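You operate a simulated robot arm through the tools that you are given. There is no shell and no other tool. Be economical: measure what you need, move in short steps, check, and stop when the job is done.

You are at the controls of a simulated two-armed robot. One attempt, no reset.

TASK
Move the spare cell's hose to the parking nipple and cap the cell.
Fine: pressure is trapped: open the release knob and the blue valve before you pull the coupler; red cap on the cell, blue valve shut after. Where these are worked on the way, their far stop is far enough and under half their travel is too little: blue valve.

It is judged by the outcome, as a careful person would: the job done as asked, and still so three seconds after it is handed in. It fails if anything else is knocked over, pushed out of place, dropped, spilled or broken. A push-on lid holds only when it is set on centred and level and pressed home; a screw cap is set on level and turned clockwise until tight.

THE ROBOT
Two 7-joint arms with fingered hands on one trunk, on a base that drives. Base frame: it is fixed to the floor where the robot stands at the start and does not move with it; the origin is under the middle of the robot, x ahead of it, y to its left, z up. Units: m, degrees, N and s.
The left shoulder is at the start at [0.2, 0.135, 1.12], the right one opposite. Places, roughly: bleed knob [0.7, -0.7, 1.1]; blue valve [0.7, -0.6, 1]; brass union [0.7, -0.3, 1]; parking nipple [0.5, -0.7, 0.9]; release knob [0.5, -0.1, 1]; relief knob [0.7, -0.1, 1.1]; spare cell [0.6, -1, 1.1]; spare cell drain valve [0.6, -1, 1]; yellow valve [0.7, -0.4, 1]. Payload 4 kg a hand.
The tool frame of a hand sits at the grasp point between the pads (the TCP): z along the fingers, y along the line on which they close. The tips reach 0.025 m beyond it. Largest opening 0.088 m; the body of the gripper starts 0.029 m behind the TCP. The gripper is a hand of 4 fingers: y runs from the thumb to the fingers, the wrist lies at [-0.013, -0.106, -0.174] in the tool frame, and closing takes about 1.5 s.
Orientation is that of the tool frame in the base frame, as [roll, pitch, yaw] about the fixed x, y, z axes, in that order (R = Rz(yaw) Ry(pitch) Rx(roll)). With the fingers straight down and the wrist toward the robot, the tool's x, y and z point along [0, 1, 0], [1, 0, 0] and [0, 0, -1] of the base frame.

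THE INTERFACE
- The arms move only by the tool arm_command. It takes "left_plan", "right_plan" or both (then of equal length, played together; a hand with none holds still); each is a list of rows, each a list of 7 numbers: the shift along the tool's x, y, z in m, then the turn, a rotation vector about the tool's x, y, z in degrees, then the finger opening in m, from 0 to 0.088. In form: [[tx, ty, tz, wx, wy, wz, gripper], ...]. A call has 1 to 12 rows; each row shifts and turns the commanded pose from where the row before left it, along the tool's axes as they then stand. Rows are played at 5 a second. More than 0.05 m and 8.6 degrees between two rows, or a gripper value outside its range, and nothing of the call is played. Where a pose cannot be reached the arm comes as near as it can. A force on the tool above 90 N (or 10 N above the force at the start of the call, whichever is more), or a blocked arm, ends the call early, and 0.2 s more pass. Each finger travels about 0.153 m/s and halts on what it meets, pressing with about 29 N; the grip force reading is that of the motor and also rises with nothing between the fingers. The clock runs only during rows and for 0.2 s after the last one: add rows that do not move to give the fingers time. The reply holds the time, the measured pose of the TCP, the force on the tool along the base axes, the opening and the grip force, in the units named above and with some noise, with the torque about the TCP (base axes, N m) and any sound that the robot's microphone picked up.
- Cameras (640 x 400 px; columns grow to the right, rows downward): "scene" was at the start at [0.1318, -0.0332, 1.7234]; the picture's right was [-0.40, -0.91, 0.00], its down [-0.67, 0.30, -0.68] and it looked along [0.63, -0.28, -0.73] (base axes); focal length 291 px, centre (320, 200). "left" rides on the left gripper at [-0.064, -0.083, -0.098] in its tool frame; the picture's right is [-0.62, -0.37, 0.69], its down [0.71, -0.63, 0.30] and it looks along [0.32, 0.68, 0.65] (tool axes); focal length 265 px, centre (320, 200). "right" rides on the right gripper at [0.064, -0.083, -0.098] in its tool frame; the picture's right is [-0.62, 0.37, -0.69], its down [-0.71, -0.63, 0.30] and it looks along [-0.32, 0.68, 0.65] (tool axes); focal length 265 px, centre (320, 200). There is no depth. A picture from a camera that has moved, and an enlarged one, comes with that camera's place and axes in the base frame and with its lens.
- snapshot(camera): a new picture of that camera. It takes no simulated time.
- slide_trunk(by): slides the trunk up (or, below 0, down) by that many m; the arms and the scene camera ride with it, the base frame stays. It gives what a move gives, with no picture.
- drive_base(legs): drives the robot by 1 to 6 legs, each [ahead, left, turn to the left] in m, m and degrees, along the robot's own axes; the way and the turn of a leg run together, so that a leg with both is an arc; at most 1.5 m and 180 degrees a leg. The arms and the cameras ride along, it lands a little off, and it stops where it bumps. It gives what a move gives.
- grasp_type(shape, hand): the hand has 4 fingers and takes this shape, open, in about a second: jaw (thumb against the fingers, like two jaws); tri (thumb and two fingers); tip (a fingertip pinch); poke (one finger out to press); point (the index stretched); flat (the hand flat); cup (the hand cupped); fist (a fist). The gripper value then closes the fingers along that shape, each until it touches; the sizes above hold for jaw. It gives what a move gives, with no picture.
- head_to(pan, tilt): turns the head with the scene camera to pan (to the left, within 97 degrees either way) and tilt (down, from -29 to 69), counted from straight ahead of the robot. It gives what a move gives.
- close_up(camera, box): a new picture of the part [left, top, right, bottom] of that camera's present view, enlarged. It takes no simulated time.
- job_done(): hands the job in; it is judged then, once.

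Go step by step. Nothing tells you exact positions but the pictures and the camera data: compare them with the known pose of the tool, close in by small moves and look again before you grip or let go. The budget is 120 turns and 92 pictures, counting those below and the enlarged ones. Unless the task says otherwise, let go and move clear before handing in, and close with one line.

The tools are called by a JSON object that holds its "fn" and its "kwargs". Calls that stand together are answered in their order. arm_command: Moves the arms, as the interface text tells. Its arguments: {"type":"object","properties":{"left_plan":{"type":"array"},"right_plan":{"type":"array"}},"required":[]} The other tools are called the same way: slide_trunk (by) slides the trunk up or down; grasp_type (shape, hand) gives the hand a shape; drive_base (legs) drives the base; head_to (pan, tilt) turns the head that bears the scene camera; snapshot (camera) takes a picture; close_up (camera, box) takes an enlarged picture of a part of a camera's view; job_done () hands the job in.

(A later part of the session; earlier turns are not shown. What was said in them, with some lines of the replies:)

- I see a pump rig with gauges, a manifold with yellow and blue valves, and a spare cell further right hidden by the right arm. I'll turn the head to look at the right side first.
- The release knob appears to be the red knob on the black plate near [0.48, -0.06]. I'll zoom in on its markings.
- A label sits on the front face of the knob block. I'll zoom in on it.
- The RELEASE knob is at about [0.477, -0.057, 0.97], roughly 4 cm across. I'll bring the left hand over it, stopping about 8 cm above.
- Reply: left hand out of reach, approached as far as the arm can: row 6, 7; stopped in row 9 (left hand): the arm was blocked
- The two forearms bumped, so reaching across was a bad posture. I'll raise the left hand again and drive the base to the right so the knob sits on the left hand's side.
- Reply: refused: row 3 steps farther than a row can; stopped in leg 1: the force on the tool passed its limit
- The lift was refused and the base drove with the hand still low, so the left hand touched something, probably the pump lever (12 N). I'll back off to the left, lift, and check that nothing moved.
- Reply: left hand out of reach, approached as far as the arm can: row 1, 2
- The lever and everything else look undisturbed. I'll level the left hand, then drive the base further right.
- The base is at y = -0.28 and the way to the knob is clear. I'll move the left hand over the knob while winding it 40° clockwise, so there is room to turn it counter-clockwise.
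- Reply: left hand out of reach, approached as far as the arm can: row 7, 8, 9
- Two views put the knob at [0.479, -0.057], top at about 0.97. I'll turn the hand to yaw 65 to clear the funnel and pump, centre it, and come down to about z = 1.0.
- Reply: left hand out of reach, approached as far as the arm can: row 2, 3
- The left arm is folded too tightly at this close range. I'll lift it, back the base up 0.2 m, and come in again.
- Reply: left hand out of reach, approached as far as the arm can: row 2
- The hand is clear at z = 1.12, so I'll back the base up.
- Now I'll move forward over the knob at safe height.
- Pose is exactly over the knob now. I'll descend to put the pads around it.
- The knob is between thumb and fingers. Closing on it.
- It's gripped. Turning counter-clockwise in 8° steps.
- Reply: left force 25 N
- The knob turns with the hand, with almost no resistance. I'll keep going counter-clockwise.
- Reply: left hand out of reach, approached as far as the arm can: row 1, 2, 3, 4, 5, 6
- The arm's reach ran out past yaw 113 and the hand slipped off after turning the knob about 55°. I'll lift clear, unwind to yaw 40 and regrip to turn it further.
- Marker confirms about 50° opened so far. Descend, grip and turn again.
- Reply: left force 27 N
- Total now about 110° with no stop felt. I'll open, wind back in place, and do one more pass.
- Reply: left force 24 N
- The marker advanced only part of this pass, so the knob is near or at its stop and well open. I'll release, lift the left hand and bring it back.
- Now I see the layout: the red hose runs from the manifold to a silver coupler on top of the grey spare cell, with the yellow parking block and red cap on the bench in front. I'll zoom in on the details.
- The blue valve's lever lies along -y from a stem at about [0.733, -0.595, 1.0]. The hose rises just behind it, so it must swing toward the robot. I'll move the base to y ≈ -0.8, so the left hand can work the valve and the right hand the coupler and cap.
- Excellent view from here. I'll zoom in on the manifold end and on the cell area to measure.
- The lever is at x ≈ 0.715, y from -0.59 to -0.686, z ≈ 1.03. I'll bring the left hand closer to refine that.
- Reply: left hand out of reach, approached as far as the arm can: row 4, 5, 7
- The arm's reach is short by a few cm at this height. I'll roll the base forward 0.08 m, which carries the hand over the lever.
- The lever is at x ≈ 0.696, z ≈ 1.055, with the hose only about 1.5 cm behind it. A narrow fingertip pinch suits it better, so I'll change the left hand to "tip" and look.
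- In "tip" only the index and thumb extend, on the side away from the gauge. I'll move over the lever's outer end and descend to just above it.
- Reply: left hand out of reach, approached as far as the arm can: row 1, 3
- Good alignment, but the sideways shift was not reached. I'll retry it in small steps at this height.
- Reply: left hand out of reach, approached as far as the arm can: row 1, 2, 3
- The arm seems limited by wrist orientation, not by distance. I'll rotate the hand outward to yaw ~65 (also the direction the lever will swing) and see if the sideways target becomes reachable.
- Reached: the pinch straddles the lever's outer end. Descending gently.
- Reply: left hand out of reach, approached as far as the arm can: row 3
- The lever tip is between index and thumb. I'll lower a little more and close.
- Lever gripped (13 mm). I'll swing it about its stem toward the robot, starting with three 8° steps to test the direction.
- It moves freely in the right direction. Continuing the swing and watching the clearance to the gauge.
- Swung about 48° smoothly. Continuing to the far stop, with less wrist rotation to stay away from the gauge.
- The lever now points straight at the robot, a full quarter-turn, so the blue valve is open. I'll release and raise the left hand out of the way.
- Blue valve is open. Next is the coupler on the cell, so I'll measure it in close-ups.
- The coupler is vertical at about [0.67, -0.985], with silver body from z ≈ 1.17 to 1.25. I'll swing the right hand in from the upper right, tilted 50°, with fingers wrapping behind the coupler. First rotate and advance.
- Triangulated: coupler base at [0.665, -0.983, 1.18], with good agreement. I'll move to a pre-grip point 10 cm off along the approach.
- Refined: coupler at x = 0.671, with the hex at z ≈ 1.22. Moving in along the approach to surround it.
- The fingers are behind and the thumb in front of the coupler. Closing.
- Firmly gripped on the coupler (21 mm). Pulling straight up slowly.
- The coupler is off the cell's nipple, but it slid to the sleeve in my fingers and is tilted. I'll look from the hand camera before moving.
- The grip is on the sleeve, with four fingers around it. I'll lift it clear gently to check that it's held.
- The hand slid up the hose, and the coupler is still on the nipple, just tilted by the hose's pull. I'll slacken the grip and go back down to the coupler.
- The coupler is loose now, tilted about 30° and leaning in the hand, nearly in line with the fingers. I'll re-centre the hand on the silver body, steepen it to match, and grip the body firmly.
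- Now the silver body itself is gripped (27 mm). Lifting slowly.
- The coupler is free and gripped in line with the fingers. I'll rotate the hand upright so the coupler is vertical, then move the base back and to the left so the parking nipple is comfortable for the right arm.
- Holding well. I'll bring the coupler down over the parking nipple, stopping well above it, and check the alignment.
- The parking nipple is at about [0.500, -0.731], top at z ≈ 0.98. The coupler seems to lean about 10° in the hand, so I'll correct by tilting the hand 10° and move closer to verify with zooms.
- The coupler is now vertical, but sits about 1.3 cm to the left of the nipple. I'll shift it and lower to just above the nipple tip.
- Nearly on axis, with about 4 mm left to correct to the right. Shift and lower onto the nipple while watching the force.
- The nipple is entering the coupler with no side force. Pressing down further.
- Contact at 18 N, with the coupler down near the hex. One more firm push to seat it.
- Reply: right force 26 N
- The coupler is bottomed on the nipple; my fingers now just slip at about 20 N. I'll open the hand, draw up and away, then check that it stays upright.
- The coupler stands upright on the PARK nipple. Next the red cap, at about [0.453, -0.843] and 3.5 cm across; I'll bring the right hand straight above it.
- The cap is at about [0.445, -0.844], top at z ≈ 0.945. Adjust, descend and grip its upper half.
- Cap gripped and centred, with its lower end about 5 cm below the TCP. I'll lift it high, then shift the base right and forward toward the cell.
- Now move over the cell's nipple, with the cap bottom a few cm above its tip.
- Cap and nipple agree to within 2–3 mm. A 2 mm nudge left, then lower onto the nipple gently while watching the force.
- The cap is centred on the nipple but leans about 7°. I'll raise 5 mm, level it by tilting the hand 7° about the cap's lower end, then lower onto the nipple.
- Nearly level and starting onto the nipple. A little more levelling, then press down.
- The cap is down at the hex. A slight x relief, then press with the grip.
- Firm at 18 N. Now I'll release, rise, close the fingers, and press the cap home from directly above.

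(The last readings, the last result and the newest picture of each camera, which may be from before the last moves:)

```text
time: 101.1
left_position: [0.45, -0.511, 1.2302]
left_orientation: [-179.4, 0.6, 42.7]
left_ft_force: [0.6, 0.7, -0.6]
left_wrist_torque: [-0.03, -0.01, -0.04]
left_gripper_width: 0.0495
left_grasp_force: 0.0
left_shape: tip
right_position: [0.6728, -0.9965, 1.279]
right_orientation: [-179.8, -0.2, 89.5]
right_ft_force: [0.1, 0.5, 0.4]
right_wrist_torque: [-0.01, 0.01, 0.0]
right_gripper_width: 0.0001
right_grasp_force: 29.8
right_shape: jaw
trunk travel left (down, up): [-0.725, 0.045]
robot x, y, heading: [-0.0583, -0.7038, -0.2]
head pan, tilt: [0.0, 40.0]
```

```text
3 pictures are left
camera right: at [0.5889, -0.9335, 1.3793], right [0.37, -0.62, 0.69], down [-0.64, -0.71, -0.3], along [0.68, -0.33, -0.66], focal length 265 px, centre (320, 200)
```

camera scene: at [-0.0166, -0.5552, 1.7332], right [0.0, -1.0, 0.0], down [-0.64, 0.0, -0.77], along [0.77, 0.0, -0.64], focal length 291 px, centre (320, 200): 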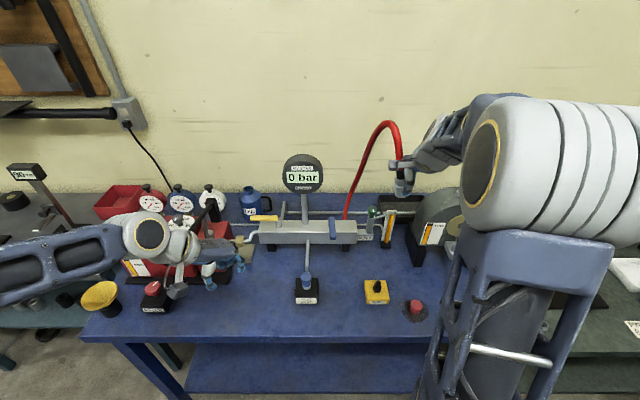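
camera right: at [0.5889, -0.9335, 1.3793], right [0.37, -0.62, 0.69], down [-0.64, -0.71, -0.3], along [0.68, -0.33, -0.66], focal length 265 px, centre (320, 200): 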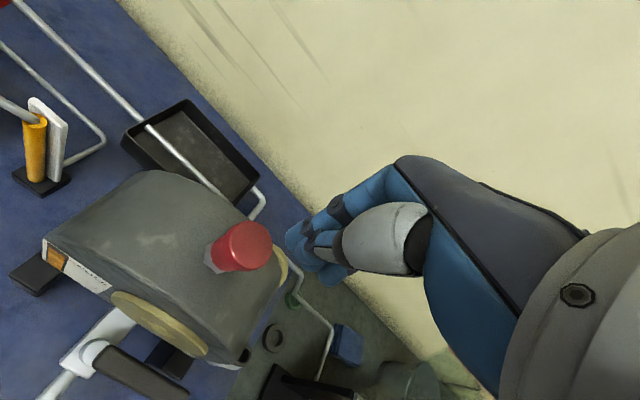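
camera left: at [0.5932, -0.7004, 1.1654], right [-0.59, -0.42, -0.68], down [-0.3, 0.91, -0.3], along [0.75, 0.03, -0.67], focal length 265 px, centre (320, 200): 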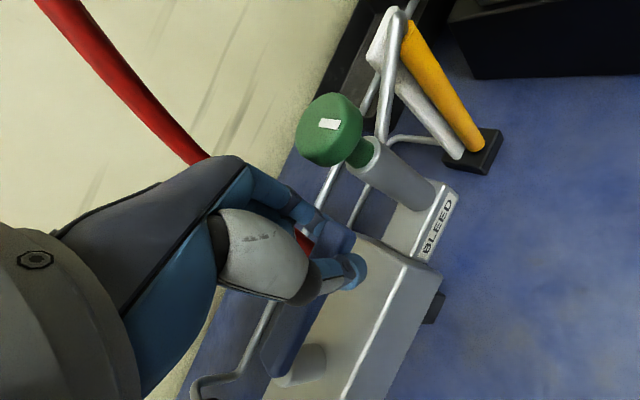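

The cap is upright on the nipple, top at [0.672, -0.980, 1.224]. I'll centre the closed fingertips above it and press.

{"fn": "arm_command", "kwargs": {"right_plan": [[0.0165, -0.001, 0, 0, 0, 0, 0.0], [0, 0, 0.015, 0, 0, 0, 0.0], [0, 0, 0.01, 0, 0, 0, 0.0], [0, 0, 0.005, 0, 0, 0, 0.0], [0, 0, 0.005, 0, 0, 0, 0.0], [0, 0, 0.004, 0, 0, 0, 0.0], [0, 0, 0, 0, 0, 0, 0.0]]}}

```text
time: 102.7
left_position: [0.4485, -0.51, 1.2305]
left_orientation: [-179.4, 0.7, 42.7]
left_ft_force: [0.8, -0.2, 0.3]
left_wrist_torque: [-0.01, 0.0, 0.02]
left_gripper_width: 0.0495
left_grasp_force: 0.0
left_shape: tip
right_position: [0.6736, -0.981, 1.2437]
right_orientation: [179.6, 0.0, 89.5]
right_ft_force: [3.1, -1.9, 36.8]
right_wrist_torque: [0.05, -0.14, 0.0]
right_gripper_width: 0.0
right_grasp_force: 29.5
right_shape: jaw
trunk travel left (down, up): [-0.725, 0.045]
robot x, y, heading: [-0.0639, -0.7035, -0.5]
head pan, tilt: [0.0, 40.0]
```

Pressing at 37 N. A little more to be sure it's home, then lift off.

{"fn": "arm_command", "kwargs": {"right_plan": [[0, 0, 0.003, 0, 0, 0, 0.0], [0, 0, 0, 0, 0, 0, 0.0], [0, 0, 0, 0, 0, 0, 0.0]]}}

{"fn": "arm_command", "kwargs": {"right_plan": [[0, 0, -0.04, 0, 0, 0, 0.0], [0, 0, -0.045, 0, 0, 0, 0.0], [0, -0.04, -0.02, 0, 0, 0, 0.0], [-0.03, -0.04, 0, 0, 0, 0, 0.0], [-0.03, -0.04, 0, 0, 0, 0, 0.0], [-0.03, -0.04, 0, 0, 0, 0, 0.0], [-0.03, -0.04, 0, 0, 0, 0, 0.0], [-0.03, -0.04, 0, 0, 0, 0, 0.02], [0, 0, 0, 0, 0, 0, 0.02]]}}

```text
time: 103.5
left_position: [0.4484, -0.5085, 1.2306]
left_orientation: [-179.5, 0.6, 42.7]
left_ft_force: [-0.4, 0.1, -0.3]
left_wrist_torque: [-0.03, -0.06, 0.0]
left_gripper_width: 0.0497
left_grasp_force: 0.0
left_shape: tip
right_position: [0.6746, -0.9817, 1.2444]
right_orientation: [179.2, 0.2, 89.5]
right_ft_force: [1.3, 4.6, 53.5]
right_wrist_torque: [0.23, -0.11, -0.03]
right_gripper_width: 0.0
right_grasp_force: 28.7
right_shape: jaw
trunk travel left (down, up): [-0.725, 0.045]
robot x, y, heading: [-0.0602, -0.6981, -0.1]
head pan, tilt: [0.0, 40.0]
```

```text
time: 105.5
left_position: [0.4501, -0.5089, 1.2294]
left_orientation: [-179.3, 0.6, 42.7]
left_ft_force: [0.8, 0.5, 0.8]
left_wrist_torque: [0.02, 0.04, 0.0]
left_gripper_width: 0.0497
left_grasp_force: 0.1
left_shape: tip
right_position: [0.4307, -1.1296, 1.3423]
right_orientation: [-179.9, -0.2, 89.6]
right_ft_force: [-0.3, 0.4, -0.3]
right_wrist_torque: [0.04, -0.03, 0.02]
right_gripper_width: 0.0196
right_grasp_force: 0.0
right_shape: jaw
trunk travel left (down, up): [-0.725, 0.045]
robot x, y, heading: [-0.0586, -0.7057, -0.1]
head pan, tilt: [0.0, 40.0]
```

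The cap was pressed home at 53 N. Now to shut the blue valve: I'll return the base to the earlier station so the left hand can push the lever back from the robot's side, away from the hose.

{"fn": "drive_base", "kwargs": {"legs": [[0, -0.1, 0], [0.018, 0, 0]]}}

```text
time: 107.0
left_position: [0.4663, -0.6088, 1.2298]
left_orientation: [-179.5, 0.6, 42.8]
left_ft_force: [-0.1, 0.7, -0.6]
left_wrist_torque: [0.01, -0.03, -0.01]
left_gripper_width: 0.0496
left_grasp_force: 0.1
left_shape: tip
right_position: [0.4495, -1.2297, 1.3434]
right_orientation: [-179.8, -0.1, 89.6]
right_ft_force: [0.4, -0.6, -0.3]
right_wrist_torque: [0.0, 0.03, -0.02]
right_gripper_width: 0.0199
right_grasp_force: 0.0
right_shape: jaw
trunk travel left (down, up): [-0.725, 0.045]
robot x, y, heading: [-0.0423, -0.8019, -0.1]
head pan, tilt: [0.0, 40.0]
```

{"fn": "arm_command", "kwargs": {"left_plan": [[0.0393, 0.0165, 0, 0, 0, 0, 0.02], [0.0393, 0.0165, 0, 0, 0, 0, 0.0], [0.0393, 0.0165, 0, 0, 0, 0, 0.0], [0.0393, 0.0165, 0, 0, 0, 0, 0.0], [0, 0, 0.045, 0, 0, 0, 0.0], [0, 0, 0.045, 0, 0, 0, 0.0], [0, 0, 0.045, 0, 0, 0, 0.0], [0, 0, 0.03, 0, 0, 0, 0.0], [0, 0, 0, 0, 0, 0, 0.0]]}}

{"fn": "close_up", "kwargs": {"camera": "scene", "box": [210, 190, 330, 310]}}

```text
time: 109.0
left_position: [0.6246, -0.5516, 1.0609]
left_orientation: [-179.4, 0.6, 42.7]
left_ft_force: [0.2, 0.2, -0.8]
left_wrist_torque: [-0.02, 0.02, 0.04]
left_gripper_width: 0.0001
left_grasp_force: 28.9
left_shape: tip
right_position: [0.4498, -1.2294, 1.3432]
right_orientation: [-179.9, -0.1, 89.6]
right_ft_force: [-0.4, 0.0, -0.2]
right_wrist_torque: [0.06, -0.02, 0.02]
right_gripper_width: 0.0198
right_grasp_force: 0.2
right_shape: jaw
trunk travel left (down, up): [-0.725, 0.045]
robot x, y, heading: [-0.0421, -0.8022, -0.2]
head pan, tilt: [0.0, 40.0]
```

```text
3.33 times, centred on (270, 250) of scene
camera zoom: at [0.101, -0.8052, 1.7332], right [0.0, -1.0, 0.0], down [-0.64, 0.0, -0.77], along [0.77, 0.0, -0.64], focal length 969 px, centre (487, 33)
```

zoom: 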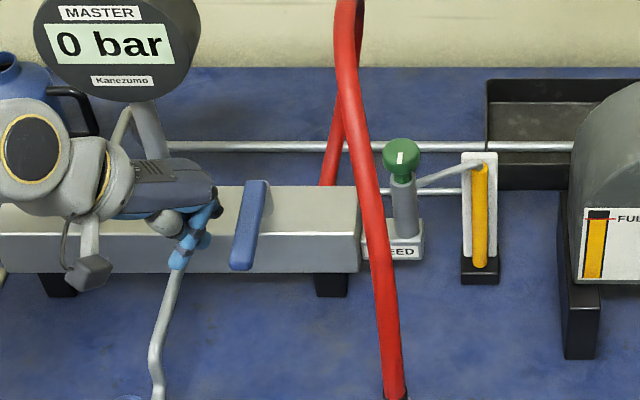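

The closed pinch is on the left side of the lever, clear of the hose and gauge. Pushing the lever back along its arc, first part.

{"fn": "arm_command", "kwargs": {"left_plan": [[-0.0127, 0.0173, 0, 0, 0, 0, 0.0], [-0.0136, 0.0133, 0, 0, 0, 0, 0.0], [-0.0133, 0.0136, 0, 0, 0, 0, 0.0], [-0.0067, 0.017, 0, 0, 0, 0, 0.0], [-0.0032, 0.0197, 0, 0, 0, 0, 0.0], [0, 0, 0, 0, 0, 0, 0.0]]}}

```text
time: 110.4
left_position: [0.6424, -0.6443, 1.063]
left_orientation: [-179.4, 0.6, 42.7]
left_ft_force: [-1.3, 1.3, 0.2]
left_wrist_torque: [0.0, 0.01, 0.01]
left_gripper_width: 0.0
left_grasp_force: 28.8
left_shape: tip
right_position: [0.45, -1.2301, 1.3435]
right_orientation: [-179.8, -0.1, 89.7]
right_ft_force: [-0.7, -0.5, -0.3]
right_wrist_torque: [0.04, 0.06, 0.02]
right_gripper_width: 0.0199
right_grasp_force: 0.1
right_shape: jaw
trunk travel left (down, up): [-0.725, 0.045]
robot x, y, heading: [-0.0457, -0.806, -0.4]
head pan, tilt: [0.0, 40.0]
```

Light steady contact. Continuing to the shut stop.

{"fn": "arm_command", "kwargs": {"left_plan": [[0.0023, 0.019, 0, 0, 0, 0, 0.0], [0.0043, 0.0107, 0, 0, 0, 0, 0.0], [0.0046, 0.0083, 0, 0, 0, 0, 0.0], [0.0044, 0.0041, 0, 0, 0, 0, 0.0], [0, 0, 0, 0, 0, 0, 0.0]]}}

```text
time: 111.6
left_position: [0.6799, -0.6655, 1.0628]
left_orientation: [-179.2, 0.8, 42.5]
left_ft_force: [-43.8, 4.4, 13.3]
left_wrist_torque: [-0.04, 0.49, -0.19]
left_gripper_width: 0.0001
left_grasp_force: 29.6
left_shape: tip
right_position: [0.4481, -1.2282, 1.3448]
right_orientation: [-180.0, 0.0, 89.6]
right_ft_force: [-0.2, 0.8, -0.7]
right_wrist_torque: [-0.01, 0.01, 0.0]
right_gripper_width: 0.0197
right_grasp_force: 0.1
right_shape: jaw
trunk travel left (down, up): [-0.725, 0.045]
robot x, y, heading: [-0.0457, -0.8052, -0.1]
head pan, tilt: [0.0, 40.0]
```

The lever hit its stop firmly (44 N in x), so the valve is shut. I'll back off, raise the hand clear, and check the whole scene.

{"fn": "arm_command", "kwargs": {"left_plan": [[-0.015, -0.015, 0, 0, 0, 0, 0.0], [-0.015, -0.015, 0, 0, 0, 0, 0.0], [-0.01, -0.02, -0.03, 0, 0, 0, 0.0], [-0.01, -0.02, -0.04, 0, 0, 0, 0.0], [0, -0.03, -0.035, 0, 0, 0, 0.0], [0, -0.03, -0.035, 0, 0, 0, 0.0], [0, -0.04, 0, 0, 0, 0, 0.0], [0, -0.04, 0, 0, 0, 0, 0.0], [0, 0, 0, 0, 0, 0, 0.0]]}}

{"fn": "snapshot", "kwargs": {"camera": "scene"}}

```text
time: 113.6
left_position: [0.5062, -0.5439, 1.2044]
left_orientation: [-179.4, 0.6, 42.7]
left_ft_force: [0.4, 0.1, 0.1]
left_wrist_torque: [0.02, 0.0, 0.04]
left_gripper_width: 0.0001
left_grasp_force: 29.1
left_shape: tip
right_position: [0.4484, -1.2286, 1.3446]
right_orientation: [-179.9, -0.1, 89.7]
right_ft_force: [-0.6, 0.3, 0.3]
right_wrist_torque: [-0.06, -0.01, -0.01]
right_gripper_width: 0.0196
right_grasp_force: 0.1
right_shape: jaw
trunk travel left (down, up): [-0.725, 0.045]
robot x, y, heading: [-0.0449, -0.8022, -0.2]
head pan, tilt: [0.0, 40.0]
```

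```text
1 pictures are left
camera scene: at [0.1009, -0.8052, 1.7332], right [0.0, -1.0, 0.0], down [-0.64, 0.0, -0.77], along [0.77, 0.0, -0.64], focal length 291 px, centre (320, 200)
```

scene: 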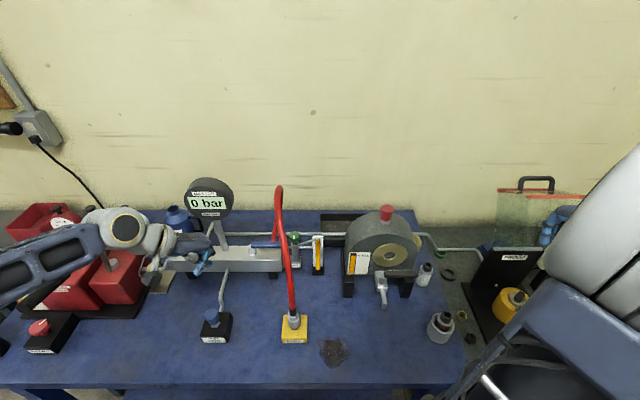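

The lever lies along the manifold again, the cap is on the cell and the hose is on PARK. I'll use the last picture for a close look at the coupler and cap.

{"fn": "close_up", "kwargs": {"camera": "scene", "box": [240, 195, 410, 350]}}

```text
2.58 times, centred on (325, 272) of scene
camera zoom: at [0.1009, -0.8052, 1.7332], right [0.0, -1.0, 0.0], down [-0.64, 0.0, -0.77], along [0.77, 0.0, -0.64], focal length 750 px, centre (307, 13)
```

zoom: 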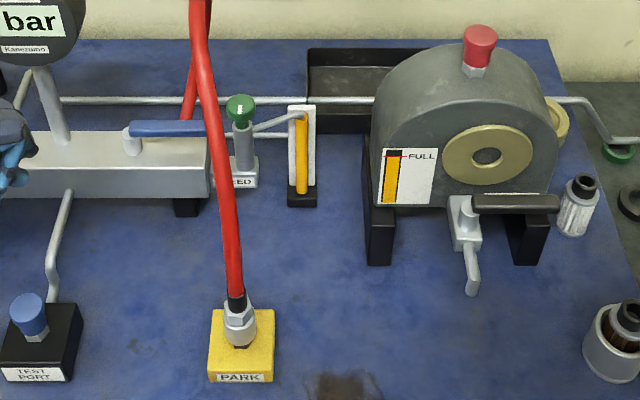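

The close-up shows the coupler upright on the PARK nipple, the red cap level on the cell and the blue lever back along the manifold. Both hands are clear, so I'm handing in.

{"fn": "job_done", "kwargs": {}}

```text
The job is handed in.
```

The hose is on the parking nipple, the red cap is pressed onto the spare cell and the blue valve is shut; I opened the release knob and the blue valve before pulling the coupler, and the release knob is still open.
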